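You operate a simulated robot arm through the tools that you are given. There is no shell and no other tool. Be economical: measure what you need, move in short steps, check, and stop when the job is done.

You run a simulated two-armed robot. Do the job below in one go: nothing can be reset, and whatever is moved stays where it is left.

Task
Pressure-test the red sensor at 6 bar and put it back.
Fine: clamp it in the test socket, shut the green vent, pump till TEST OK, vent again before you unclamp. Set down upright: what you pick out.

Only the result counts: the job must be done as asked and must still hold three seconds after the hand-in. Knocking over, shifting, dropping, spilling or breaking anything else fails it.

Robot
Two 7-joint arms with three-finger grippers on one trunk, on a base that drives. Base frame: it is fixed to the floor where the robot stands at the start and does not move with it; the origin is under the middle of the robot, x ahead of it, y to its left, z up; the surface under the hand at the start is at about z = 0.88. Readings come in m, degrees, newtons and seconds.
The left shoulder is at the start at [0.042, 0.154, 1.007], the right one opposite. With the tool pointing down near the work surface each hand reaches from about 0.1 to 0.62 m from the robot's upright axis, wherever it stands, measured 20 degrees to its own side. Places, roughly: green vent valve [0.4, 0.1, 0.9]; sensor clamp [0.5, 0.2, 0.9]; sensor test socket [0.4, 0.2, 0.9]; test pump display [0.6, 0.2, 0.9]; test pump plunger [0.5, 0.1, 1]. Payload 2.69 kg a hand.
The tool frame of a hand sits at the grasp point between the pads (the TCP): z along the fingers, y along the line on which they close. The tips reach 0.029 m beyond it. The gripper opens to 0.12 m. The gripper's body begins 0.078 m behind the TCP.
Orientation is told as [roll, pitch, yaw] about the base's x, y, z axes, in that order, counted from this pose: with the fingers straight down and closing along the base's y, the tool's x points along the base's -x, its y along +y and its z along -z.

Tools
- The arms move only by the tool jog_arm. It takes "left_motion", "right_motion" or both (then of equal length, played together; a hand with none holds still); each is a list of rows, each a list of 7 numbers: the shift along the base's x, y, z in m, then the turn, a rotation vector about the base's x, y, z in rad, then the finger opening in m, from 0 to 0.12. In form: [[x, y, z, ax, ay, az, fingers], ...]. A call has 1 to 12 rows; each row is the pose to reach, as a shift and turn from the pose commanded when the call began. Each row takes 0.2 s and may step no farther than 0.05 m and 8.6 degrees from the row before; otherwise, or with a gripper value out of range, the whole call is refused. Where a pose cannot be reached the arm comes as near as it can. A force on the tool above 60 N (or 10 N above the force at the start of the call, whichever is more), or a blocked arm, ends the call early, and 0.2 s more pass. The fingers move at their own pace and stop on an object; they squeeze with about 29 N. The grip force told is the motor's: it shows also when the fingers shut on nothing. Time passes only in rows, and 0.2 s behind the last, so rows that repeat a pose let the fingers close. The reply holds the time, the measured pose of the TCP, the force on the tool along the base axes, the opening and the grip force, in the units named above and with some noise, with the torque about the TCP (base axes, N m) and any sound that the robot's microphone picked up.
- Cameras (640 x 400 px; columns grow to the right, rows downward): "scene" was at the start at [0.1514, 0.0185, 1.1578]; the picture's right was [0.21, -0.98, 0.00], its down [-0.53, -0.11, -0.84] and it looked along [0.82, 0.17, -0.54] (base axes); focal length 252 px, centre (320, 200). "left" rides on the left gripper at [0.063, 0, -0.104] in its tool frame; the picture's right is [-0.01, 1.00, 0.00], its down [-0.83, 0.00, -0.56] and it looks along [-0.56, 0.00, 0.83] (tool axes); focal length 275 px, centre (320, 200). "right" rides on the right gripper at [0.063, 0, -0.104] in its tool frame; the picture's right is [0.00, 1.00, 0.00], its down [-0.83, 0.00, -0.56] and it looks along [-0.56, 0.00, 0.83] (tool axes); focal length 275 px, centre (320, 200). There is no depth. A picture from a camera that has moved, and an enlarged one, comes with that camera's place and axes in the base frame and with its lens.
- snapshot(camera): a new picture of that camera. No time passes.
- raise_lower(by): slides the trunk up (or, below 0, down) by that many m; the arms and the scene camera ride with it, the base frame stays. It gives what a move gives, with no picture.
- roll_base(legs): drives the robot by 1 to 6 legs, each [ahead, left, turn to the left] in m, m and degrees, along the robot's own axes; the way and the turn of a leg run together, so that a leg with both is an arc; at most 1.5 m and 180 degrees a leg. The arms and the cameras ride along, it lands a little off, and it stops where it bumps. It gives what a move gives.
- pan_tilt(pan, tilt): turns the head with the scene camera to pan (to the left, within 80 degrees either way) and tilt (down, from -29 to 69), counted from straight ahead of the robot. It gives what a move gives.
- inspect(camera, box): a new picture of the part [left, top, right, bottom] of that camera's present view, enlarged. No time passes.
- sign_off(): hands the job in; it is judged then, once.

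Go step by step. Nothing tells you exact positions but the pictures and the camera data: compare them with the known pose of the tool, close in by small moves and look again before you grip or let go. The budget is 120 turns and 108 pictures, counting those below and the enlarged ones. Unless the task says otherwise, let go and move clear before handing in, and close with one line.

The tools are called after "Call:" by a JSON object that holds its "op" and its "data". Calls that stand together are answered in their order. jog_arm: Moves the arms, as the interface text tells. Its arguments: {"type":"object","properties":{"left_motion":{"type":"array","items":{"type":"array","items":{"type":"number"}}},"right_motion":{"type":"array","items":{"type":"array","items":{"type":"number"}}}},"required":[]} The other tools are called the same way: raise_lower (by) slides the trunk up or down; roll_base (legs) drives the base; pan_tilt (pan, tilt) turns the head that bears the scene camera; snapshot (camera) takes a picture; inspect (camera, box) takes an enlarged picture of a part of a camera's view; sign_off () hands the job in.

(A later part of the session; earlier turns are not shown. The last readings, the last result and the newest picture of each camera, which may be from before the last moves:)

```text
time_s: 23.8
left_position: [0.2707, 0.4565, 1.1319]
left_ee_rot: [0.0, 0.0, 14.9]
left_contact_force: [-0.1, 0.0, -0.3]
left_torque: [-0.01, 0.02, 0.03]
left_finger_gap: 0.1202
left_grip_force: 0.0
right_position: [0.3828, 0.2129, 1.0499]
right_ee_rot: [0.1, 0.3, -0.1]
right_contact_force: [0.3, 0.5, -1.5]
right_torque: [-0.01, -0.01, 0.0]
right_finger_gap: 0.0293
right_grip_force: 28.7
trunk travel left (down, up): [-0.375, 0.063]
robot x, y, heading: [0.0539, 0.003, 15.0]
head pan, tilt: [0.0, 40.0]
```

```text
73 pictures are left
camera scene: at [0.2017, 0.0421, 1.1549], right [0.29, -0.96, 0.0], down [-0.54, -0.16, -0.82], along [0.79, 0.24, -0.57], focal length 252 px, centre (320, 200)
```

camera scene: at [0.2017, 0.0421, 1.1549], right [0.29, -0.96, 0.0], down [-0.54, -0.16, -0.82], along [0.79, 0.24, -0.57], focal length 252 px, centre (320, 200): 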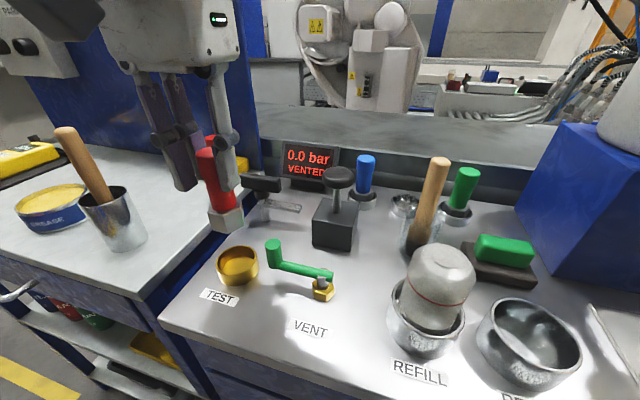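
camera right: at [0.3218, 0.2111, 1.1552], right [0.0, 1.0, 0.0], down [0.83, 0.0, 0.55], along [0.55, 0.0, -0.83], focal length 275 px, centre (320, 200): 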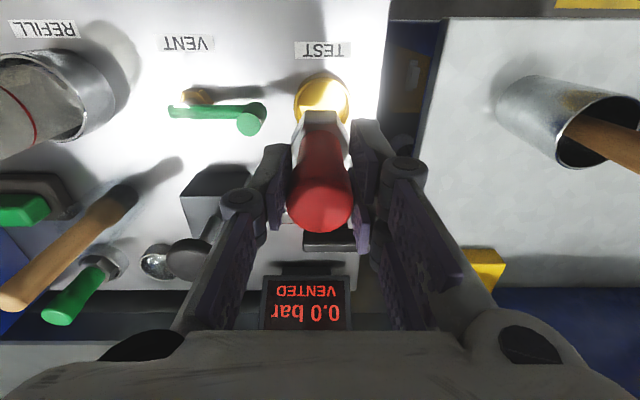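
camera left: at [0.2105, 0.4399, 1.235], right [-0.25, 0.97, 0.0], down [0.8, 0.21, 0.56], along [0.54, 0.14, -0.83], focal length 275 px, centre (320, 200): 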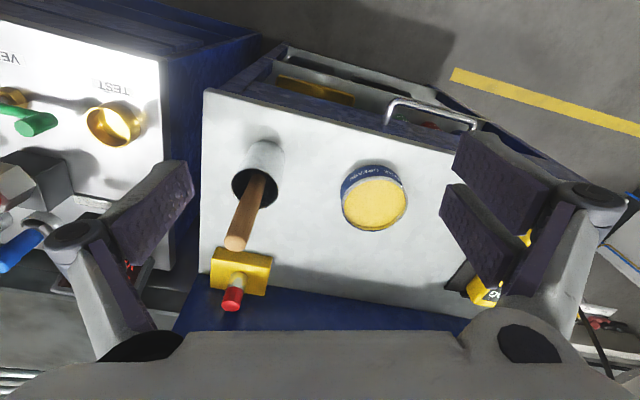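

The sensor hangs above the socket, centred. I lower most of the way and recheck.

Call:
{"op": "jog_arm", "data": {"right_motion": [[0.001, 0, -0.02, 0, 0, 0, 0.01], [0.001, 0, -0.04, 0, 0, 0, 0.01], [0.001, 0, -0.05, 0, 0, 0, 0.01], [0.001, 0, -0.05, 0, 0, 0, 0.01]]}}

Call:
{"op": "inspect", "data": {"camera": "right", "box": [240, 40, 400, 240]}}

Call:
{"op": "inspect", "data": {"camera": "scene", "box": [180, 130, 380, 320]}}

```text
time_s: 24.8
left_position: [0.2721, 0.4567, 1.1303]
left_ee_rot: [0.0, -0.1, 14.8]
left_contact_force: [0.5, 0.4, 0.2]
left_torque: [-0.01, -0.03, 0.03]
left_finger_gap: 0.1203
left_grip_force: 0.0
right_position: [0.3862, 0.2113, 0.9991]
right_ee_rot: [0.4, 0.6, -0.2]
right_contact_force: [0.2, -1.1, -1.5]
right_torque: [-0.01, -0.01, 0.01]
right_finger_gap: 0.0293
right_grip_force: 28.6
trunk travel left (down, up): [-0.375, 0.063]
robot x, y, heading: [0.056, -0.0011, 14.9]
head pan, tilt: [0.0, 40.0]
```

```text
2.00 times, centred on (320, 140) of right
camera zoom: at [0.3244, 0.2095, 1.1056], right [0.0, 1.0, 0.01], down [0.84, 0.0, 0.55], along [0.55, 0.01, -0.84], focal length 551 px, centre (320, 320)
```

zoom: 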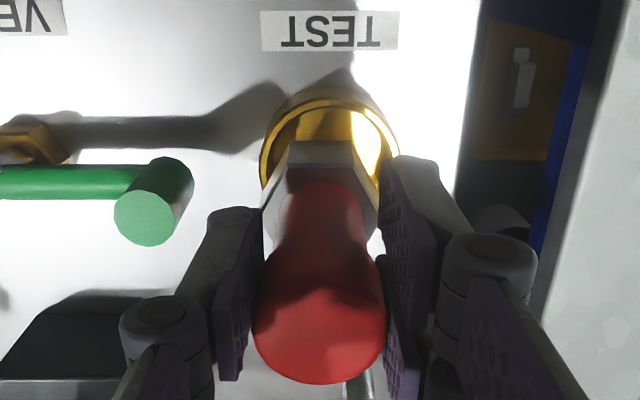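

```text
2.11 times, centred on (280, 225) of scene
camera zoom: at [0.2019, 0.045, 1.1584], right [0.32, -0.95, 0.0], down [-0.51, -0.17, -0.84], along [0.8, 0.27, -0.54], focal length 530 px, centre (404, 147)
```

zoom: 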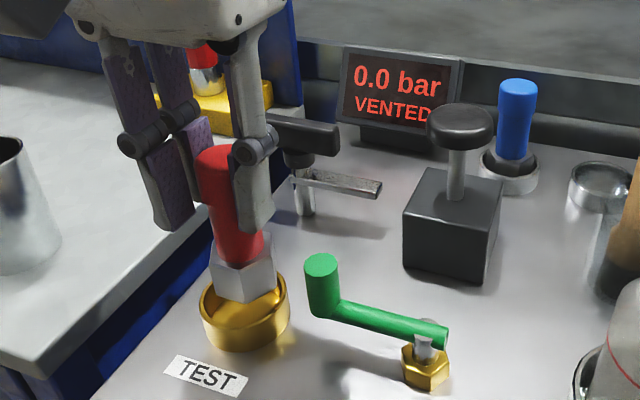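

Hex foot sits just above the cup, centred within about 2 mm. I nudge and lower gently until it seats.

Call:
{"op": "jog_arm", "data": {"right_motion": [[0.0, 0.001, -0.008, -0.006, -0.009, 0, 0.01], [0.0, 0.001, -0.016, -0.006, -0.009, 0, 0.01], [0.0, 0.001, -0.022, -0.006, -0.009, 0, 0.01], [0.0, 0.001, -0.022, -0.006, -0.009, 0, 0.01]]}}

Call:
{"op": "inspect", "data": {"camera": "right", "box": [240, 40, 400, 240]}}

Call:
{"op": "inspect", "data": {"camera": "scene", "box": [180, 130, 380, 320]}}

```text
time_s: 25.8
left_position: [0.2705, 0.4574, 1.1323]
left_ee_rot: [0.0, 0.0, 14.9]
left_contact_force: [0.4, -0.4, -0.5]
left_torque: [0.0, 0.01, 0.0]
left_finger_gap: 0.1198
left_grip_force: 0.0
right_position: [0.3878, 0.2093, 0.9817]
right_ee_rot: [0.8, 0.2, -0.6]
right_contact_force: [-2.8, 6.1, 23.7]
right_torque: [0.13, -0.13, 0.04]
right_finger_gap: 0.0291
right_grip_force: 29.1
trunk travel left (down, up): [-0.375, 0.063]
robot x, y, heading: [0.0551, 0.0002, 15.1]
head pan, tilt: [0.0, 40.0]
```

```text
2.00 times, centred on (320, 140) of right
camera zoom: at [0.3257, 0.2093, 1.0874], right [0.01, 1.0, 0.01], down [0.83, -0.01, 0.55], along [0.55, 0.01, -0.83], focal length 551 px, centre (320, 320)
```

zoom: 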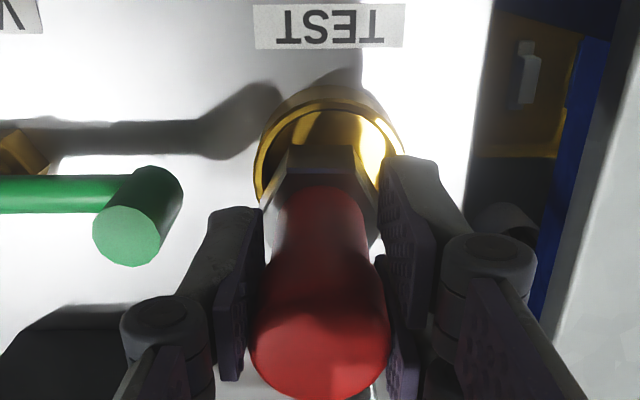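

```text
2.11 times, centred on (280, 225) of scene
camera zoom: at [0.2, 0.0497, 1.1626], right [0.36, -0.93, 0.0], down [-0.46, -0.18, -0.87], along [0.81, 0.32, -0.5], focal length 530 px, centre (404, 147)
```

zoom: 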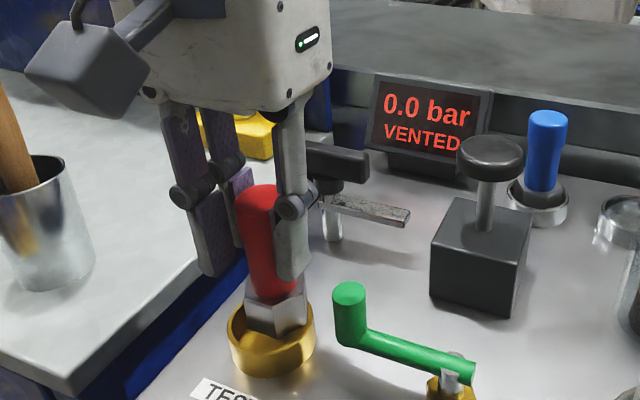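

I met contact at foot height ≈0.898; I check from the left wrist camera whether the foot is inside the cup.

Call:
{"op": "inspect", "data": {"camera": "left", "box": [40, 50, 200, 190]}}

```text
2.86 times, centred on (120, 120) of left
camera zoom: at [0.2093, 0.4402, 1.235], right [-0.25, 0.97, 0.0], down [0.8, 0.21, 0.56], along [0.54, 0.14, -0.83], focal length 786 px, centre (891, 429)
```

zoom: 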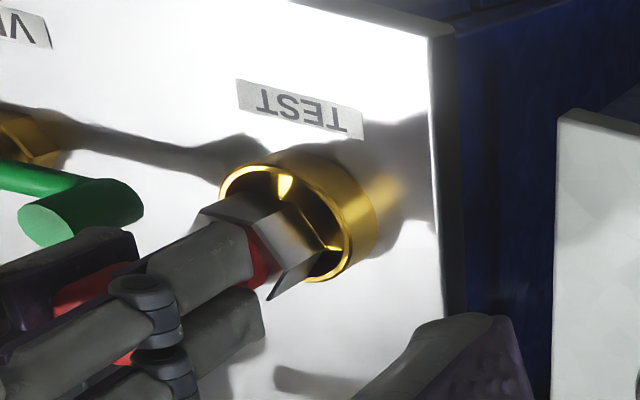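

The foot is about 4 mm too far to -y and the forearm is pushing on the head. I lift clear and turn the base 12° further left for an easier posture.

Call:
{"op": "jog_arm", "data": {"right_motion": [[0.0, 0.001, 0.02, 0, 0, 0, 0.01], [0.0, 0.001, 0.05, 0, 0, 0, 0.01], [0.0, 0.001, 0.08, 0, 0, 0, 0.01]]}}

Call:
{"op": "roll_base", "data": {"legs": [[0, 0, 12]]}}

Call:
{"op": "snapshot", "data": {"camera": "scene"}}

```text
time_s: 26.6
left_position: [0.2717, 0.4556, 1.1314]
left_ee_rot: [0.0, -0.1, 14.8]
left_contact_force: [-0.8, 1.2, 0.4]
left_torque: [-0.02, -0.03, -0.03]
left_finger_gap: 0.1201
left_grip_force: 0.0
right_position: [0.3825, 0.2153, 1.0584]
right_ee_rot: [-0.3, -0.5, 0.1]
right_contact_force: [0.3, 0.1, -1.0]
right_torque: [0.01, 0.05, 0.02]
right_finger_gap: 0.0289
right_grip_force: 29.2
trunk travel left (down, up): [-0.375, 0.063]
robot x, y, heading: [0.055, -0.0003, 15.2]
head pan, tilt: [0.0, 40.0]
```

```text
time_s: 27.8
left_position: [0.1735, 0.4921, 1.1309]
left_ee_rot: [0.1, 0.0, 27.0]
left_contact_force: [0.0, -0.5, -0.1]
left_torque: [0.05, 0.01, -0.02]
left_finger_gap: 0.12
left_grip_force: 0.0
right_position: [0.3332, 0.2797, 1.0591]
right_ee_rot: [-0.3, -0.4, 11.9]
right_contact_force: [-0.6, 0.8, -1.1]
right_torque: [0.03, 0.03, -0.01]
right_finger_gap: 0.0291
right_grip_force: 28.8
trunk travel left (down, up): [-0.375, 0.063]
robot x, y, heading: [0.055, -0.0033, 26.8]
head pan, tilt: [0.0, 40.0]
```

```text
67 pictures are left
camera scene: at [0.1879, 0.0784, 1.1617], right [0.55, -0.84, 0.0], down [-0.42, -0.28, -0.86], along [0.72, 0.47, -0.51], focal length 252 px, centre (320, 200)
```

scene: 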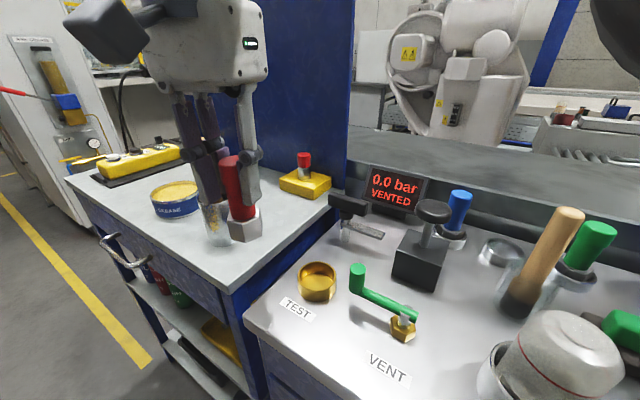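

I bring the sensor back over the socket from the new stance, keeping the present yaw.

Call:
{"op": "jog_arm", "data": {"right_motion": [[0.02, -0.025, 0, 0, 0.003, 0, 0.01], [0.04, -0.05, 0, 0.003, 0.006, 0, 0.01], [0.053, -0.066, -0.01, 0.005, 0.008, 0, 0.01], [0.053, -0.066, -0.03, 0.005, 0.008, 0, 0.01], [0.053, -0.066, -0.05, 0.005, 0.008, 0, 0.01]]}}

Call:
{"op": "pan_tilt", "data": {"pan": 0, "tilt": 35}}

Call:
{"op": "snapshot", "data": {"camera": "right"}}

Call:
{"op": "snapshot", "data": {"camera": "scene"}}

```text
time_s: 29.0
left_position: [0.1729, 0.4905, 1.1299]
left_ee_rot: [0.0, 0.1, 26.9]
left_contact_force: [0.2, -0.3, -0.3]
left_torque: [0.02, 0.0, 0.0]
left_finger_gap: 0.1198
left_grip_force: 0.0
right_position: [0.385, 0.2135, 1.0083]
right_ee_rot: [0.2, -0.1, 11.9]
right_contact_force: [0.3, 0.4, -0.9]
right_torque: [-0.02, -0.02, -0.01]
right_finger_gap: 0.0289
right_grip_force: 29.1
trunk travel left (down, up): [-0.375, 0.063]
robot x, y, heading: [0.0544, -0.001, 27.1]
head pan, tilt: [0.0, 40.0]
```

```text
time_s: 29.6
left_position: [0.1721, 0.492, 1.1311]
left_ee_rot: [0.0, -0.1, 26.9]
left_contact_force: [-0.1, 0.7, -0.7]
left_torque: [-0.01, 0.02, -0.02]
left_finger_gap: 0.1202
left_grip_force: 0.0
right_position: [0.3843, 0.2132, 1.0081]
right_ee_rot: [0.1, 0.0, 12.0]
right_contact_force: [-0.2, 0.9, -2.3]
right_torque: [0.0, 0.02, -0.04]
right_finger_gap: 0.0291
right_grip_force: 29.1
trunk travel left (down, up): [-0.375, 0.063]
robot x, y, heading: [0.0548, -0.0016, 26.9]
head pan, tilt: [0.0, 35.0]
```

```text
66 pictures are left
camera right: at [0.3232, 0.1987, 1.1132], right [-0.21, 0.98, 0.0], down [0.81, 0.18, 0.56], along [0.54, 0.12, -0.83], focal length 275 px, centre (320, 200)
```

right: 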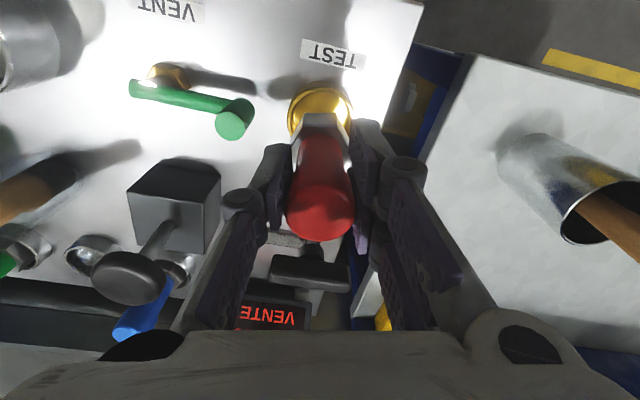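

```text
65 pictures are left
camera scene: at [0.1909, 0.0689, 1.1545], right [0.45, -0.89, 0.0], down [-0.51, -0.26, -0.82], along [0.73, 0.37, -0.57], focal length 252 px, centre (320, 200)
```

scene: 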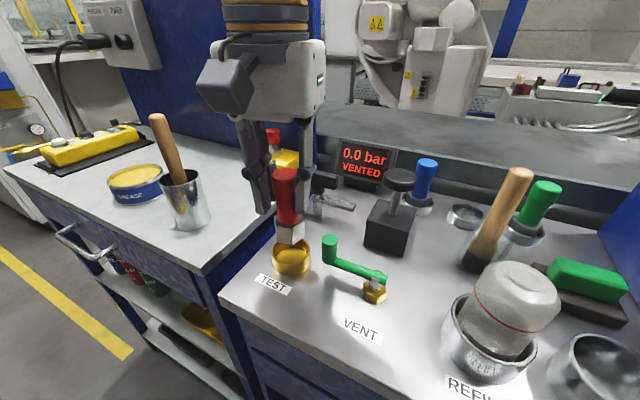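

Call:
{"op": "inspect", "data": {"camera": "right", "box": [260, 60, 380, 160]}}

Call:
{"op": "inspect", "data": {"camera": "scene", "box": [240, 200, 340, 300]}}

```text
4.00 times, centred on (320, 110) of right
camera zoom: at [0.3232, 0.1987, 1.1132], right [-0.21, 0.98, 0.0], down [0.81, 0.18, 0.56], along [0.54, 0.12, -0.83], focal length 1101 px, centre (320, 560)
```

zoom: 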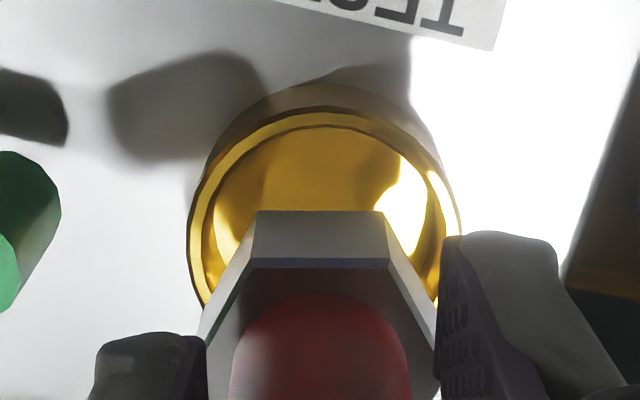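

```text
4.00 times, centred on (290, 250) of scene
camera zoom: at [0.1909, 0.0689, 1.1545], right [0.45, -0.89, 0.0], down [-0.51, -0.26, -0.82], along [0.73, 0.37, -0.57], focal length 1007 px, centre (440, 0)
```

zoom: 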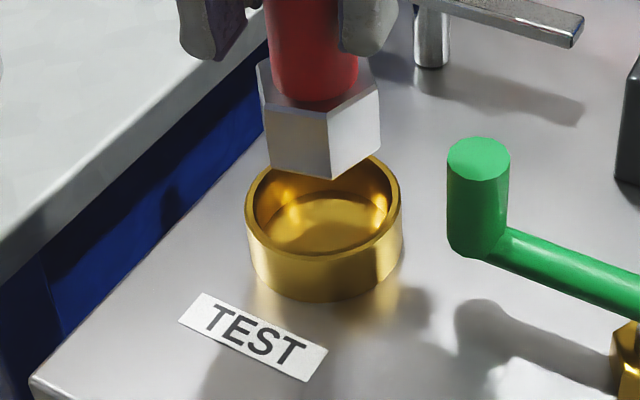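

Relating hex foot and rim in both views, I need about -2 mm in x and +0.5 mm in y. I lower in with that correction.

Call:
{"op": "jog_arm", "data": {"right_motion": [[-0.002, 0.0007, -0.01, 0, 0, 0, 0.01], [-0.002, 0.0007, -0.02, 0, 0, 0, 0.01], [-0.002, 0.0007, -0.028, 0, 0, 0, 0.01], [-0.002, 0.0007, -0.034, 0, 0, 0, 0.01]]}}

Call:
{"op": "inspect", "data": {"camera": "scene", "box": [240, 200, 340, 300]}}

```text
time_s: 30.6
left_position: [0.1718, 0.4914, 1.1303]
left_ee_rot: [0.0, -0.1, 26.9]
left_contact_force: [-0.4, 0.5, -0.2]
left_torque: [-0.02, 0.03, -0.01]
left_finger_gap: 0.1199
left_grip_force: 0.1
right_position: [0.3838, 0.2144, 0.9744]
right_ee_rot: [0.1, 0.0, 12.0]
right_contact_force: [-0.2, -0.2, -1.0]
right_torque: [0.03, -0.01, 0.03]
right_finger_gap: 0.0289
right_grip_force: 29.0
trunk travel left (down, up): [-0.375, 0.063]
robot x, y, heading: [0.0551, 0.0001, 27.0]
head pan, tilt: [0.0, 35.0]
```

```text
4.00 times, centred on (290, 250) of scene
camera zoom: at [0.1909, 0.0689, 1.1545], right [0.45, -0.89, 0.0], down [-0.51, -0.26, -0.82], along [0.73, 0.37, -0.57], focal length 1007 px, centre (440, 0)
```

zoom: 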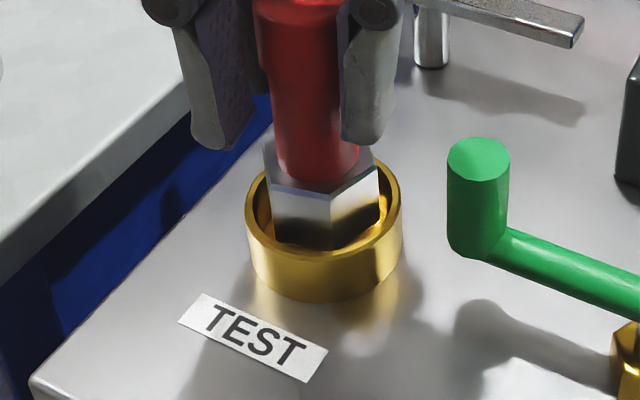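

The foot is inside the cup, free of the wall. I lower on until it rests on the floor.

Call:
{"op": "jog_arm", "data": {"right_motion": [[0, 0, -0.005, 0, 0, 0, 0.01], [0, 0, -0.009, 0, 0, 0, 0.01], [0, 0, -0.012, 0, 0, 0, 0.01]]}}

```text
time_s: 31.4
left_position: [0.1726, 0.4914, 1.13]
left_ee_rot: [0.0, 0.0, 26.9]
left_contact_force: [0.2, 0.3, -0.5]
left_torque: [-0.02, 0.0, -0.05]
left_finger_gap: 0.1199
left_grip_force: 0.1
right_position: [0.3831, 0.2128, 0.9623]
right_ee_rot: [0.1, 0.0, 12.0]
right_contact_force: [-0.6, -0.5, -1.2]
right_torque: [-0.01, -0.01, 0.0]
right_finger_gap: 0.0291
right_grip_force: 28.6
trunk travel left (down, up): [-0.375, 0.063]
robot x, y, heading: [0.0574, 0.0004, 26.6]
head pan, tilt: [0.0, 35.0]
```

Call:
{"op": "jog_arm", "data": {"right_motion": [[0, 0, -0.003, 0, 0, 0, 0.01], [0, 0, -0.006, 0, 0, 0, 0.01], [0, 0, -0.008, 0, 0, 0, 0.01]]}}

Call:
{"op": "inspect", "data": {"camera": "scene", "box": [240, 200, 340, 300]}}

```text
time_s: 32.2
left_position: [0.1711, 0.4922, 1.1312]
left_ee_rot: [-0.2, -0.2, 26.8]
left_contact_force: [0.8, 0.6, 0.7]
left_torque: [-0.05, 0.01, 0.01]
left_finger_gap: 0.1202
left_grip_force: 0.1
right_position: [0.3827, 0.213, 0.9565]
right_ee_rot: [0.3, -0.2, 12.0]
right_contact_force: [1.2, 2.8, 22.2]
right_torque: [-0.01, -0.3, 0.04]
right_finger_gap: 0.0289
right_grip_force: 28.7
trunk travel left (down, up): [-0.375, 0.063]
robot x, y, heading: [0.0509, -0.0004, 26.8]
head pan, tilt: [0.0, 35.0]
```

```text
4.00 times, centred on (290, 250) of scene
camera zoom: at [0.1901, 0.0685, 1.1549], right [0.45, -0.89, 0.0], down [-0.51, -0.26, -0.82], along [0.73, 0.37, -0.57], focal length 1007 px, centre (440, 0)
```

zoom: 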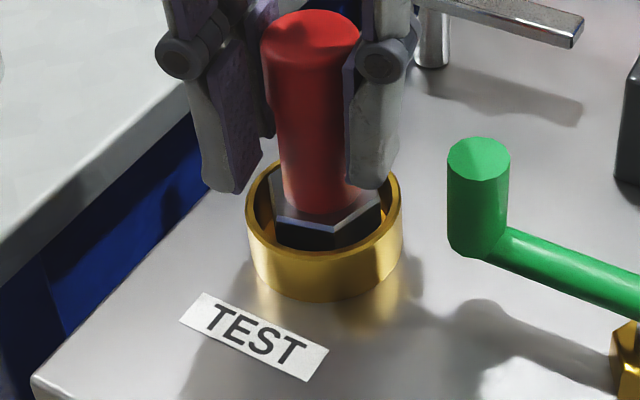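

It is seated on the cup floor. I release and raise the hand straight up.

Call:
{"op": "jog_arm", "data": {"right_motion": [[0, 0, 0.002, 0, 0, 0, 0.03], [0, 0, 0.002, 0, 0, 0, 0.045], [0, 0, 0.002, 0, 0, 0, 0.055], [0, 0, 0.002, 0, 0, 0, 0.055], [0, 0, 0.03, 0, 0, 0, 0.055], [0, 0, 0.06, 0, 0, 0, 0.055], [0, 0, 0.1, 0, 0, 0, 0.055]]}}

Call:
{"op": "snapshot", "data": {"camera": "right"}}

Call:
{"op": "snapshot", "data": {"camera": "scene"}}

```text
time_s: 33.8
left_position: [0.1713, 0.492, 1.1306]
left_ee_rot: [0.0, -0.1, 27.0]
left_contact_force: [0.6, 0.6, 0.2]
left_torque: [0.01, -0.01, 0.04]
left_finger_gap: 0.1202
left_grip_force: 0.1
right_position: [0.3825, 0.2132, 1.0561]
right_ee_rot: [0.1, -0.1, 12.0]
right_contact_force: [-0.3, 0.0, 0.4]
right_torque: [-0.01, 0.02, 0.01]
right_finger_gap: 0.0551
right_grip_force: 0.1
trunk travel left (down, up): [-0.375, 0.063]
robot x, y, heading: [0.0553, 0.0013, 26.9]
head pan, tilt: [0.0, 35.0]
```

```text
60 pictures are left
camera right: at [0.3211, 0.1999, 1.1615], right [-0.21, 0.98, 0.0], down [0.81, 0.18, 0.56], along [0.54, 0.12, -0.83], focal length 275 px, centre (320, 200)
```

right: 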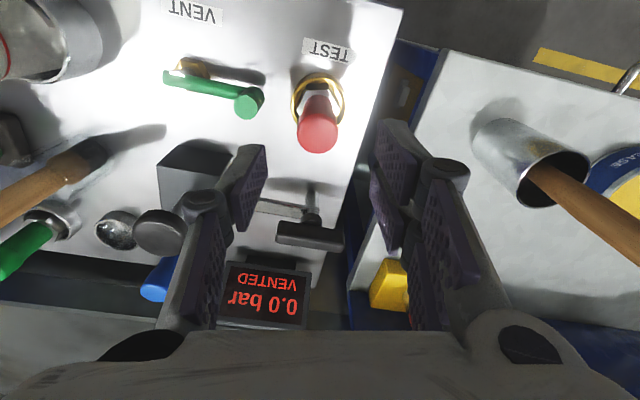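

```text
59 pictures are left
camera scene: at [0.1906, 0.0689, 1.1546], right [0.45, -0.89, 0.0], down [-0.51, -0.26, -0.82], along [0.73, 0.37, -0.57], focal length 252 px, centre (320, 200)
```

scene: 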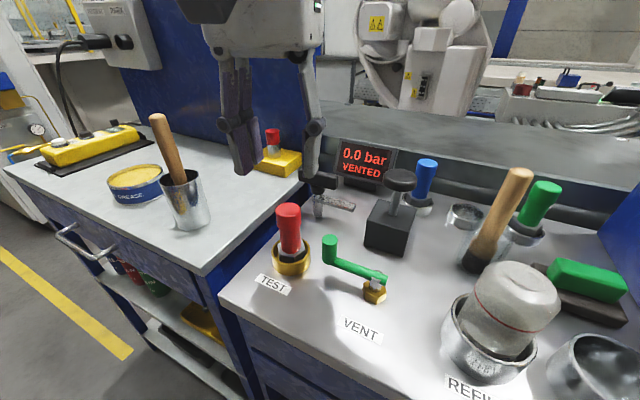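

The sensor stands upright in the test socket, hand clear. Now I study the clamp closely.

Call:
{"op": "inspect", "data": {"camera": "right", "box": [220, 60, 380, 270]}}

Call:
{"op": "inspect", "data": {"camera": "scene", "box": [260, 150, 400, 290]}}

```text
1.90 times, centred on (300, 165) of right
camera zoom: at [0.3211, 0.1999, 1.1615], right [-0.21, 0.98, 0.0], down [0.81, 0.18, 0.56], along [0.54, 0.12, -0.83], focal length 524 px, centre (358, 267)
```

zoom: 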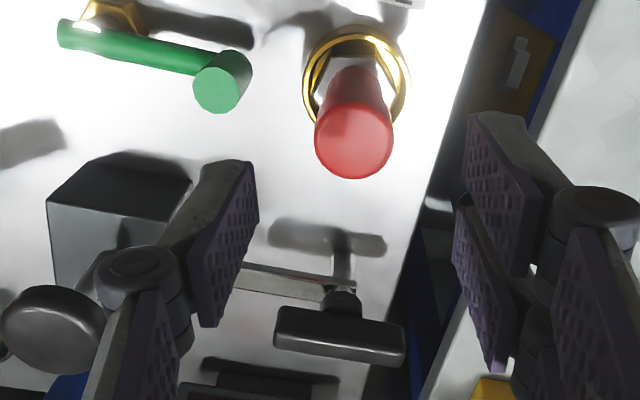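

```text
2.86 times, centred on (330, 220) of scene
camera zoom: at [0.1906, 0.0689, 1.1546], right [0.45, -0.89, 0.0], down [-0.51, -0.26, -0.82], along [0.73, 0.37, -0.57], focal length 719 px, centre (291, 143)
```

zoom: 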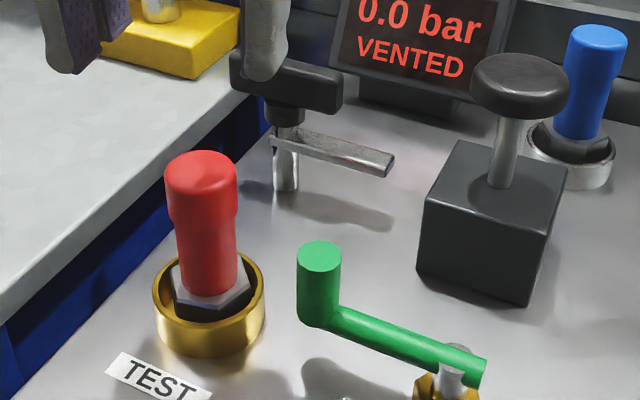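

The clamp post is at about (0.493, 0.226), its T-handle at z≈0.96, bar pointing to -y; it should swing 90° clockwise over the sensor. I bring the right hand over the handle with yaw 90°.

Call:
{"op": "jog_arm", "data": {"right_motion": [[0.011, 0.001, 0.005, 0, 0, 0.136, 0.055], [0.022, 0.003, 0.01, 0, 0, 0.272, 0.055], [0.033, 0.004, 0.01, 0, 0, 0.408, 0.055], [0.044, 0.005, 0.01, 0, 0, 0.544, 0.055], [0.055, 0.006, 0.01, 0, 0, 0.68, 0.055], [0.066, 0.008, 0.01, 0, 0, 0.816, 0.055], [0.077, 0.009, 0.01, 0, 0, 0.952, 0.055], [0.088, 0.01, 0.01, 0, 0, 1.088, 0.055], [0.099, 0.012, 0.01, 0, 0, 1.224, 0.055], [0.11, 0.013, 0.01, 0, 0, 1.36, 0.055]]}}

Call:
{"op": "snapshot", "data": {"camera": "right"}}

Call:
{"op": "snapshot", "data": {"camera": "scene"}}

```text
time_s: 36.0
left_position: [0.1742, 0.4919, 1.1303]
left_ee_rot: [0.0, 0.0, 26.9]
left_contact_force: [-0.4, -0.4, 0.1]
left_torque: [0.03, 0.06, 0.03]
left_finger_gap: 0.1202
left_grip_force: 0.2
right_position: [0.4817, 0.2269, 1.0508]
right_ee_rot: [0.1, 0.0, 90.1]
right_contact_force: [-0.2, 0.2, 0.5]
right_torque: [0.0, 0.05, 0.02]
right_finger_gap: 0.055
right_grip_force: 0.1
right hand out of reach, approached as far as the arm can: row 9, 10
trunk travel left (down, up): [-0.375, 0.063]
robot x, y, heading: [0.0551, 0.0005, 27.1]
head pan, tilt: [0.0, 35.0]
```

```text
56 pictures are left
camera right: at [0.4831, 0.1633, 1.1556], right [-1.0, -0.01, 0.0], down [0.0, 0.83, 0.56], along [-0.01, 0.56, -0.83], focal length 275 px, centre (320, 200)
```

right: 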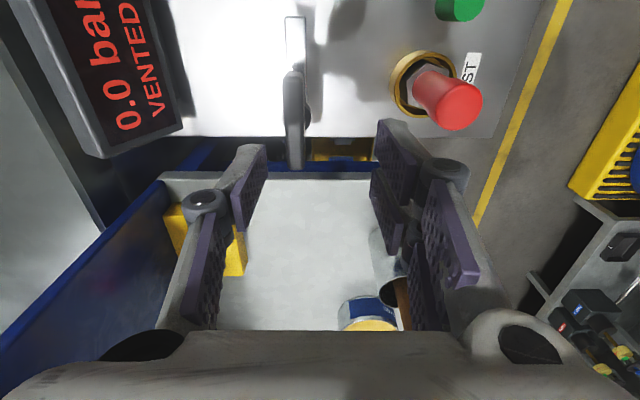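

```text
55 pictures are left
camera scene: at [0.1917, 0.0687, 1.1544], right [0.45, -0.89, 0.0], down [-0.51, -0.26, -0.82], along [0.73, 0.37, -0.57], focal length 252 px, centre (320, 200)
```

scene: 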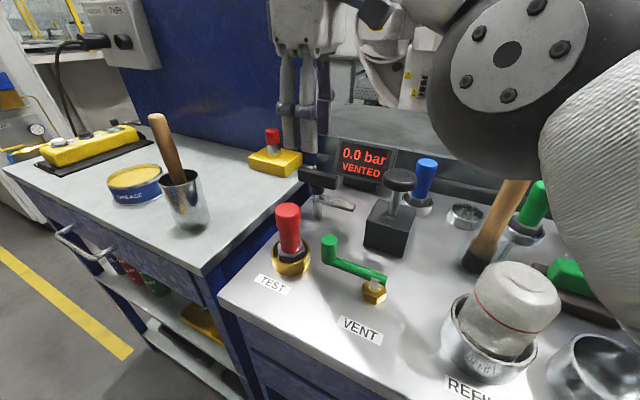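

The handle is at (0.498, 0.225) in this view. I step down towards it and check the pose.

Call:
{"op": "jog_arm", "data": {"right_motion": [[0.0, 0, -0.02, 0, 0, 0, 0.055], [0.008, -0.001, -0.035, 0, 0, 0, 0.055], [0.016, -0.002, -0.045, 0, 0, 0, 0.055]]}}

Call:
{"op": "snapshot", "data": {"camera": "right"}}

```text
time_s: 36.8
left_position: [0.1726, 0.4902, 1.1306]
left_ee_rot: [0.0, 0.0, 26.9]
left_contact_force: [-0.6, -0.2, 0.8]
left_torque: [0.03, 0.01, 0.01]
left_finger_gap: 0.12
left_grip_force: 0.1
right_position: [0.5041, 0.233, 1.0132]
right_ee_rot: [0.3, -0.5, 89.5]
right_contact_force: [0.9, 0.2, 0.0]
right_torque: [-0.02, 0.01, 0.02]
right_finger_gap: 0.055
right_grip_force: 0.0
right hand out of reach, approached as far as the arm can: row 1, 2, 3
trunk travel left (down, up): [-0.375, 0.063]
robot x, y, heading: [0.0566, -0.0002, 27.1]
head pan, tilt: [0.0, 35.0]
```

```text
54 pictures are left
camera right: at [0.5045, 0.1685, 1.1177], right [-1.0, 0.0, 0.01], down [0.01, 0.83, 0.56], along [0.0, 0.56, -0.83], focal length 275 px, centre (320, 200)
```

right: 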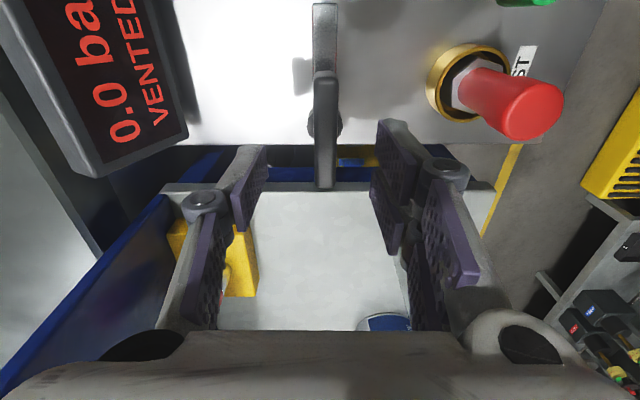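

The right wrist is at its limits here; the left arm suits this station better. I withdraw the right hand up and back.

Call:
{"op": "jog_arm", "data": {"right_motion": [[-0.01, -0.005, 0.03, 0, 0, -0.1, 0.055], [-0.03, -0.02, 0.06, 0, 0, -0.23, 0.055], [-0.055, -0.045, 0.08, 0, 0, -0.36, 0.055], [-0.08, -0.075, 0.09, 0, 0, -0.49, 0.055], [-0.1, -0.105, 0.09, 0, 0, -0.62, 0.055], [-0.12, -0.135, 0.09, 0, 0, -0.75, 0.055], [-0.14, -0.165, 0.09, 0, 0, -0.88, 0.055], [-0.16, -0.2, 0.09, 0, 0, -1.0, 0.055], [-0.18, -0.235, 0.09, 0, 0, -1.09, 0.055], [-0.19, -0.275, 0.09, 0, 0, -1.09, 0.055]]}}

```text
time_s: 39.0
left_position: [0.1717, 0.4905, 1.1316]
left_ee_rot: [0.1, -0.1, 27.0]
left_contact_force: [-0.5, -0.7, -0.1]
left_torque: [0.01, 0.01, -0.01]
left_finger_gap: 0.1202
left_grip_force: 0.0
right_position: [0.3092, -0.0414, 1.1013]
right_ee_rot: [0.1, -0.1, 27.5]
right_contact_force: [-1.1, 0.2, 0.0]
right_torque: [0.03, 0.02, -0.02]
right_finger_gap: 0.0548
right_grip_force: 0.1
right hand out of reach, approached as far as the arm can: row 2
trunk travel left (down, up): [-0.375, 0.063]
robot x, y, heading: [0.0573, -0.0018, 26.6]
head pan, tilt: [0.0, 35.0]
```

Call:
{"op": "roll_base", "data": {"legs": [[0, 0, -15]]}}

Call:
{"op": "snapshot", "data": {"camera": "scene"}}

```text
time_s: 40.3
left_position: [0.2963, 0.4441, 1.1304]
left_ee_rot: [0.1, 0.0, 11.8]
left_contact_force: [-0.4, 0.2, -0.2]
left_torque: [0.0, 0.01, -0.02]
left_finger_gap: 0.12
left_grip_force: 0.1
right_position: [0.2898, -0.1048, 1.1013]
right_ee_rot: [0.1, 0.1, 12.4]
right_contact_force: [-0.5, -0.8, -0.7]
right_torque: [0.01, -0.02, -0.02]
right_finger_gap: 0.055
right_grip_force: 0.1
trunk travel left (down, up): [-0.375, 0.063]
robot x, y, heading: [0.0572, -0.0031, 11.8]
head pan, tilt: [0.0, 35.0]
```

```text
53 pictures are left
camera scene: at [0.2041, 0.0311, 1.1545], right [0.2, -0.98, 0.0], down [-0.56, -0.12, -0.82], along [0.8, 0.17, -0.57], focal length 252 px, centre (320, 200)
```

scene: 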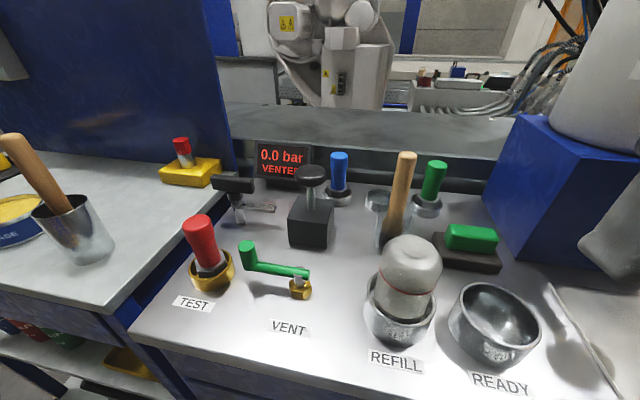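

Now the left hand goes over the clamp handle with yaw 90°, staying high past the brush.

Call:
{"op": "jog_arm", "data": {"left_motion": [[0.01, -0.025, 0.0, 0, 0, 0.136, 0.1], [0.025, -0.05, 0.0, 0, 0, 0.272, 0.08], [0.045, -0.075, 0.0, 0, 0, 0.408, 0.055], [0.068, -0.098, 0, 0, 0, 0.544, 0.055], [0.09, -0.12, 0, 0, 0, 0.68, 0.055], [0.113, -0.142, 0, 0, 0, 0.816, 0.055], [0.136, -0.163, 0, 0, 0, 0.952, 0.055], [0.159, -0.183, -0.015, 0, 0, 1.088, 0.055], [0.182, -0.202, -0.035, 0, 0, 1.224, 0.055], [0.204, -0.219, -0.06, 0, 0, 1.362, 0.055]]}}

Call:
{"op": "snapshot", "data": {"camera": "left"}}

Call:
{"op": "snapshot", "data": {"camera": "scene"}}

```text
time_s: 42.5
left_position: [0.5022, 0.2195, 1.0737]
left_ee_rot: [-0.2, -0.3, 89.8]
left_contact_force: [0.7, -0.3, -0.3]
left_torque: [0.0, 0.06, -0.01]
left_finger_gap: 0.0546
left_grip_force: 0.0
left hand out of reach, approached as far as the arm can: row 3, 4, 5, 6, 7, 8
right_position: [0.2901, -0.1056, 1.101]
right_ee_rot: [0.1, 0.0, 12.4]
right_contact_force: [0.0, 0.7, 0.5]
right_torque: [-0.01, 0.01, 0.0]
right_finger_gap: 0.0551
right_grip_force: 0.0
trunk travel left (down, up): [-0.375, 0.063]
robot x, y, heading: [0.0535, 0.0018, 11.6]
head pan, tilt: [0.0, 35.0]
```

```text
52 pictures are left
camera left: at [0.5017, 0.1564, 1.1775], right [-1.0, 0.01, 0.0], down [0.01, 0.83, 0.56], along [0.01, 0.56, -0.83], focal length 275 px, centre (320, 200)
```

left: 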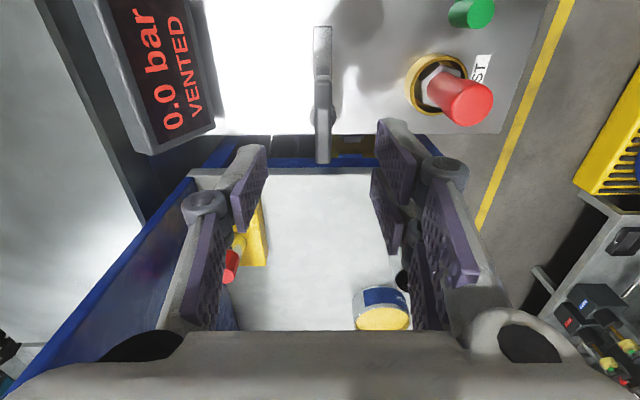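

```text
51 pictures are left
camera scene: at [0.2046, 0.0311, 1.1546], right [0.2, -0.98, 0.0], down [-0.56, -0.12, -0.82], along [0.8, 0.17, -0.57], focal length 252 px, centre (320, 200)
```

scene: 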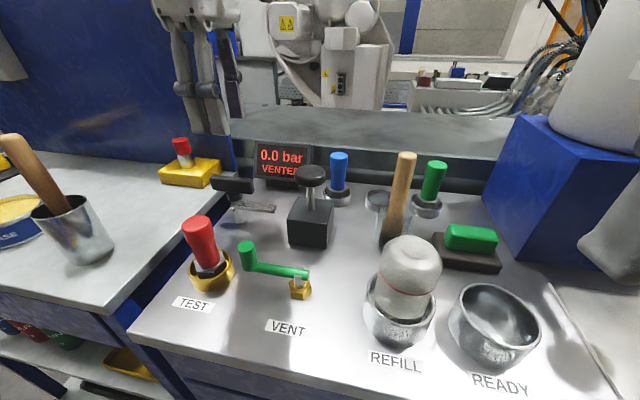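

The left hand is well placed; the handle is at (0.501, 0.225). I lower onto it.

Call:
{"op": "jog_arm", "data": {"left_motion": [[0, 0.004, -0.03, 0, 0, 0, 0.055], [0, 0.004, -0.06, 0, 0, 0, 0.055], [0, 0.004, -0.085, 0, 0, 0, 0.055], [0, 0.004, -0.105, 0, 0, 0, 0.055]]}}

Call:
{"op": "snapshot", "data": {"camera": "left"}}

Call:
{"op": "inspect", "data": {"camera": "scene", "box": [150, 100, 350, 300]}}

```text
time_s: 43.5
left_position: [0.502, 0.2261, 0.9655]
left_ee_rot: [0.1, -0.2, 89.9]
left_contact_force: [0.5, -0.3, -0.2]
left_torque: [-0.01, -0.02, -0.01]
left_finger_gap: 0.0548
left_grip_force: 0.1
right_position: [0.2905, -0.1062, 1.1018]
right_ee_rot: [0.0, 0.0, 12.5]
right_contact_force: [-0.3, -0.1, -0.9]
right_torque: [-0.02, 0.01, 0.01]
right_finger_gap: 0.055
right_grip_force: 0.1
trunk travel left (down, up): [-0.375, 0.063]
robot x, y, heading: [0.0564, -0.0003, 12.0]
head pan, tilt: [0.0, 35.0]
```

```text
50 pictures are left
camera left: at [0.5009, 0.1641, 1.0695], right [-1.0, 0.01, 0.0], down [0.01, 0.83, 0.56], along [0.0, 0.56, -0.83], focal length 275 px, centre (320, 200)
```

left: 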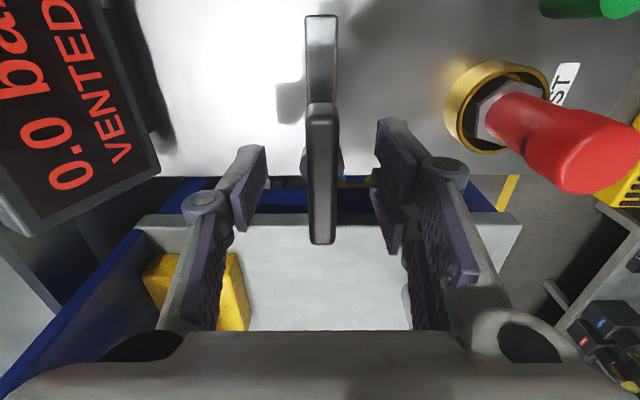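

```text
2.00 times, centred on (250, 200) of scene
camera zoom: at [0.2085, 0.0287, 1.1688], right [0.17, -0.99, 0.0], down [-0.43, -0.07, -0.9], along [0.89, 0.15, -0.44], focal length 504 px, centre (460, 200)
```

zoom: 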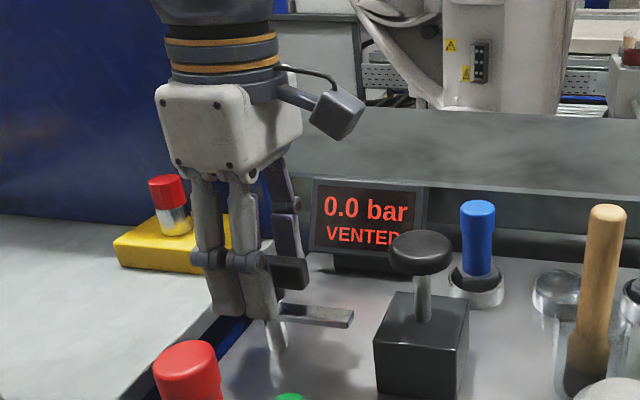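

The handle is centred between the fingers. I close on it.

Call:
{"op": "jog_arm", "data": {"left_motion": [[-0.002, 0, -0.002, 0, 0, 0, 0.04], [-0.002, 0, -0.002, 0, 0, 0, 0.01], [-0.002, 0, -0.002, 0, 0, 0, 0.005], [-0.002, 0, -0.002, 0, 0, 0, 0.005]]}}

```text
time_s: 44.5
left_position: [0.4995, 0.2282, 0.9613]
left_ee_rot: [0.0, 0.0, 89.8]
left_contact_force: [11.8, -0.9, 2.3]
left_torque: [0.24, -0.58, -0.12]
left_finger_gap: 0.0237
left_grip_force: 45.6
right_position: [0.2909, -0.1058, 1.1012]
right_ee_rot: [0.0, -0.1, 12.3]
right_contact_force: [-0.4, -0.7, 0.1]
right_torque: [-0.01, -0.02, 0.02]
right_finger_gap: 0.0551
right_grip_force: 0.0
trunk travel left (down, up): [-0.375, 0.063]
robot x, y, heading: [0.0568, -0.0038, 11.6]
head pan, tilt: [0.0, 35.0]
```

Gripped with a slight side force; I relax it by 2 mm and start the clockwise turn a little.

Call:
{"op": "jog_arm", "data": {"left_motion": [[0.002, -0.001, 0, 0, 0, 0, 0.005], [0.002, -0.001, 0, 0, 0, -0.07, 0.005], [0.002, -0.001, 0, 0, 0, -0.14, 0.005], [0.002, -0.001, 0, 0, 0, -0.21, 0.005]]}}

Call:
{"op": "inspect", "data": {"camera": "scene", "box": [150, 100, 350, 300]}}

```text
time_s: 45.5
left_position: [0.4992, 0.2285, 0.963]
left_ee_rot: [0.3, -0.1, 77.6]
left_contact_force: [-2.6, 0.5, -4.5]
left_torque: [1.14, -0.29, 0.0]
left_finger_gap: 0.0234
left_grip_force: 44.9
right_position: [0.2907, -0.1057, 1.1023]
right_ee_rot: [0.1, 0.2, 12.4]
right_contact_force: [-0.3, -0.9, 0.5]
right_torque: [0.0, 0.03, -0.01]
right_finger_gap: 0.0549
right_grip_force: 0.0
trunk travel left (down, up): [-0.375, 0.063]
robot x, y, heading: [0.058, 0.0024, 11.7]
head pan, tilt: [0.0, 35.0]
```

```text
2.00 times, centred on (250, 200) of scene
camera zoom: at [0.2058, 0.0386, 1.1669], right [0.28, -0.96, 0.0], down [-0.44, -0.13, -0.89], along [0.86, 0.25, -0.45], focal length 504 px, centre (460, 200)
```

zoom: 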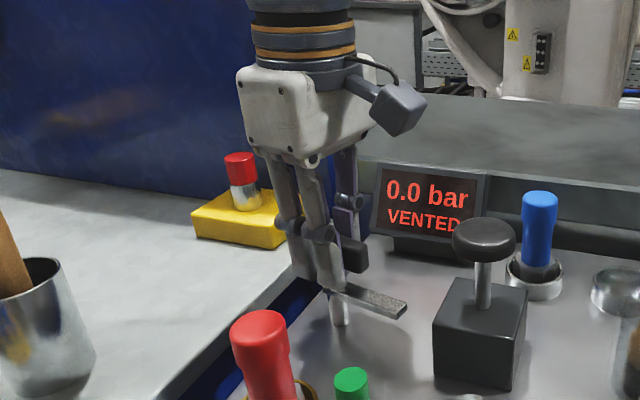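

It turns freely with the bar following. I continue the swing to 90°.

Call:
{"op": "jog_arm", "data": {"left_motion": [[0, 0, 0, 0, 0, -0.12, 0.005], [0, 0, 0, 0, 0, -0.24, 0.005], [0, 0, 0, 0, 0, -0.36, 0.005], [0, 0, 0, 0, 0, -0.48, 0.005], [0, 0, 0, 0, 0, -0.6, 0.005], [0, 0, 0, 0, 0, -0.72, 0.005], [0, 0, 0, 0, 0, -0.84, 0.005], [0, 0, 0, 0, 0, -0.96, 0.005], [0, 0, 0, 0, 0, -1.06, 0.005]]}}

Call:
{"op": "snapshot", "data": {"camera": "left"}}

Call:
{"op": "snapshot", "data": {"camera": "scene"}}

```text
time_s: 47.5
left_position: [0.4989, 0.2284, 0.9628]
left_ee_rot: [0.0, -0.1, 17.1]
left_contact_force: [-19.0, 4.9, -18.1]
left_torque: [0.01, 0.66, 0.08]
left_finger_gap: 0.0232
left_grip_force: 44.2
right_position: [0.2886, -0.1053, 1.1016]
right_ee_rot: [0.0, -0.1, 12.4]
right_contact_force: [0.1, 0.0, 0.0]
right_torque: [-0.01, -0.01, 0.0]
right_finger_gap: 0.0547
right_grip_force: 0.1
trunk travel left (down, up): [-0.375, 0.063]
robot x, y, heading: [0.0585, 0.0006, 11.7]
head pan, tilt: [0.0, 35.0]
```

```text
47 pictures are left
camera left: at [0.4386, 0.211, 1.0676], right [-0.29, 0.96, 0.0], down [0.8, 0.24, 0.56], along [0.53, 0.16, -0.83], focal length 275 px, centre (320, 200)
```

left: 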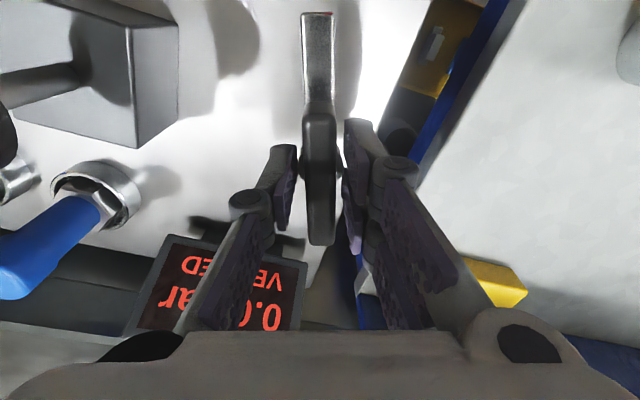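

```text
46 pictures are left
camera scene: at [0.203, 0.0324, 1.1546], right [0.21, -0.98, 0.0], down [-0.56, -0.12, -0.82], along [0.8, 0.17, -0.57], focal length 252 px, centre (320, 200)
```

scene: 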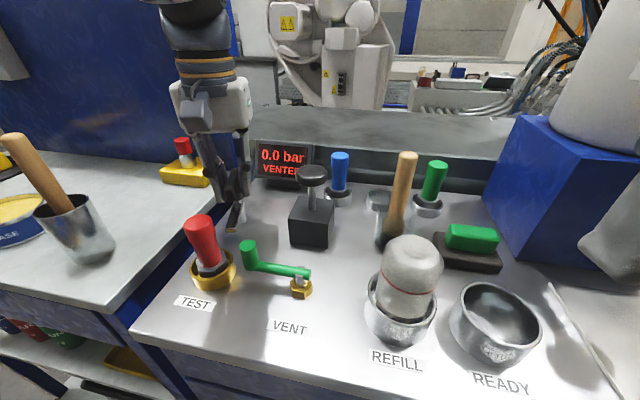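

Call:
{"op": "jog_arm", "data": {"left_motion": [[-0.002, 0, -0.001, 0, 0, -0.06, 0.005], [-0.002, 0.0, -0.001, 0, 0, -0.12, 0.005], [-0.002, 0.0, -0.001, 0, 0, -0.18, 0.005]]}}

Call:
{"op": "inspect", "data": {"camera": "scene", "box": [150, 130, 330, 310]}}

```text
time_s: 48.3
left_position: [0.4987, 0.2299, 0.9655]
left_ee_rot: [0.1, -0.3, 6.8]
left_contact_force: [-3.6, 8.6, -2.7]
left_torque: [0.14, 0.39, 0.14]
left_finger_gap: 0.023
left_grip_force: 45.1
right_position: [0.2896, -0.1039, 1.1009]
right_ee_rot: [0.1, 0.0, 12.5]
right_contact_force: [-0.4, 0.3, -0.5]
right_torque: [0.01, -0.01, 0.03]
right_finger_gap: 0.055
right_grip_force: 0.1
trunk travel left (down, up): [-0.375, 0.063]
robot x, y, heading: [0.058, 0.0012, 11.8]
head pan, tilt: [0.0, 35.0]
```

```text
2.22 times, centred on (240, 220) of scene
camera zoom: at [0.2045, 0.0288, 1.1544], right [0.17, -0.99, 0.0], down [-0.57, -0.1, -0.82], along [0.81, 0.14, -0.58], focal length 559 px, centre (498, 156)
```

zoom: 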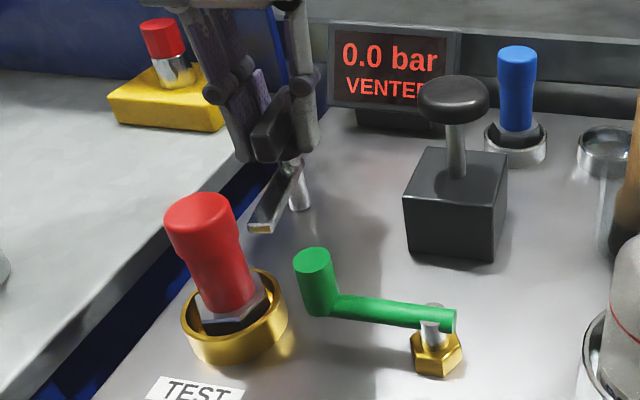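

The bar now points towards the sensor. I check whether there is a stop a bit further on.

Call:
{"op": "jog_arm", "data": {"left_motion": [[0, 0.001, 0, 0, 0, -0.06, 0.005], [0, 0.001, 0.0, 0, 0, -0.12, 0.005], [0, 0.001, 0.0, 0, 0, -0.17, 0.005]]}}

Call:
{"op": "inspect", "data": {"camera": "scene", "box": [150, 130, 330, 310]}}

```text
time_s: 49.1
left_position: [0.4993, 0.2299, 0.9629]
left_ee_rot: [-0.1, -0.3, -2.8]
left_contact_force: [6.8, 8.9, 5.3]
left_torque: [0.05, -0.76, 1.03]
left_finger_gap: 0.0233
left_grip_force: 44.8
right_position: [0.2909, -0.1041, 1.102]
right_ee_rot: [0.1, 0.0, 12.4]
right_contact_force: [-0.7, 0.3, 0.0]
right_torque: [-0.04, 0.02, 0.02]
right_finger_gap: 0.0549
right_grip_force: 0.0
trunk travel left (down, up): [-0.375, 0.063]
robot x, y, heading: [0.0567, 0.0003, 11.9]
head pan, tilt: [0.0, 35.0]
```

```text
2.22 times, centred on (240, 220) of scene
camera zoom: at [0.2051, 0.0279, 1.1541], right [0.16, -0.99, 0.0], down [-0.57, -0.09, -0.82], along [0.81, 0.13, -0.58], focal length 559 px, centre (498, 156)
```

zoom: 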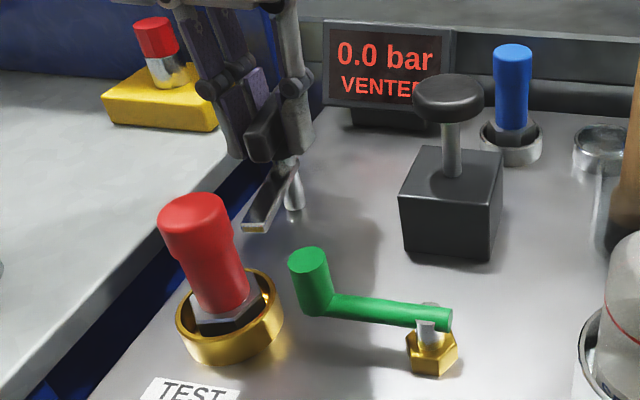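

A stop is felt at about 90° (1 N·m): the clamp is at its end. I let go and rise.

Call:
{"op": "jog_arm", "data": {"left_motion": [[0, 0, 0, 0, 0, 0.02, 0.02], [0, 0, 0, 0, 0, 0.02, 0.05], [0, 0, 0, 0, 0, 0.02, 0.06], [0, 0, 0.0, 0, 0, 0.02, 0.06], [0, 0, 0.03, 0, 0, 0.02, 0.06], [0, 0, 0.06, 0, 0, 0.02, 0.06], [0, 0, 0.09, 0, 0, 0.02, 0.06]]}}

Call:
{"op": "snapshot", "data": {"camera": "left"}}

Call:
{"op": "inspect", "data": {"camera": "scene", "box": [150, 130, 330, 310]}}

```text
time_s: 50.7
left_position: [0.4991, 0.2287, 1.0534]
left_ee_rot: [0.0, -0.1, -1.9]
left_contact_force: [-0.5, 0.7, 0.4]
left_torque: [-0.01, 0.0, 0.0]
left_finger_gap: 0.06
left_grip_force: 0.0
right_position: [0.2902, -0.1051, 1.1009]
right_ee_rot: [0.1, 0.0, 12.4]
right_contact_force: [0.0, 0.7, 0.0]
right_torque: [-0.02, 0.01, -0.05]
right_finger_gap: 0.0551
right_grip_force: 0.1
trunk travel left (down, up): [-0.375, 0.063]
robot x, y, heading: [0.0529, 0.0009, 11.4]
head pan, tilt: [0.0, 35.0]
```

```text
43 pictures are left
camera left: at [0.4358, 0.2309, 1.1575], right [0.04, 1.0, 0.0], down [0.83, -0.03, 0.56], along [0.56, -0.02, -0.83], focal length 275 px, centre (320, 200)
```

left: 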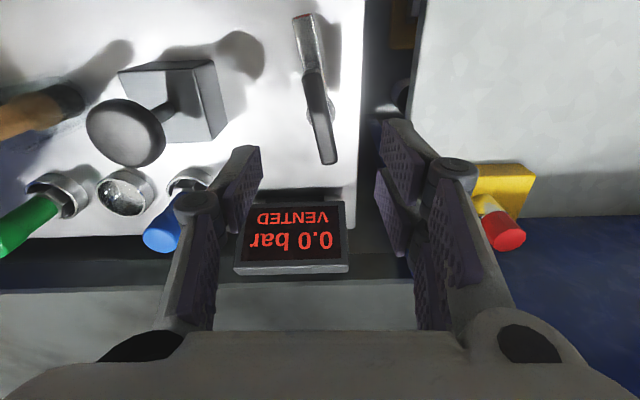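

```text
2.22 times, centred on (240, 220) of scene
camera zoom: at [0.2039, 0.0312, 1.1546], right [0.2, -0.98, 0.0], down [-0.56, -0.12, -0.82], along [0.8, 0.17, -0.57], focal length 559 px, centre (498, 156)
```

zoom: 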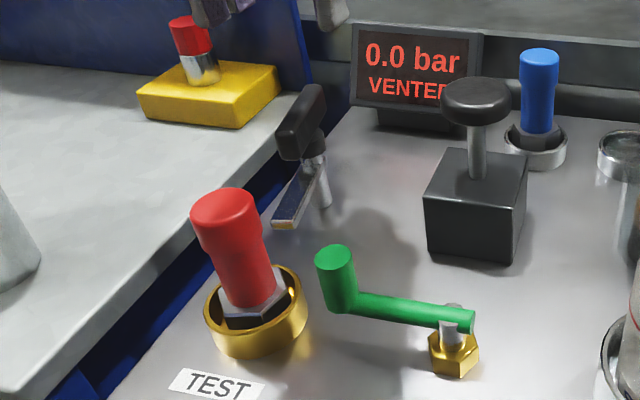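

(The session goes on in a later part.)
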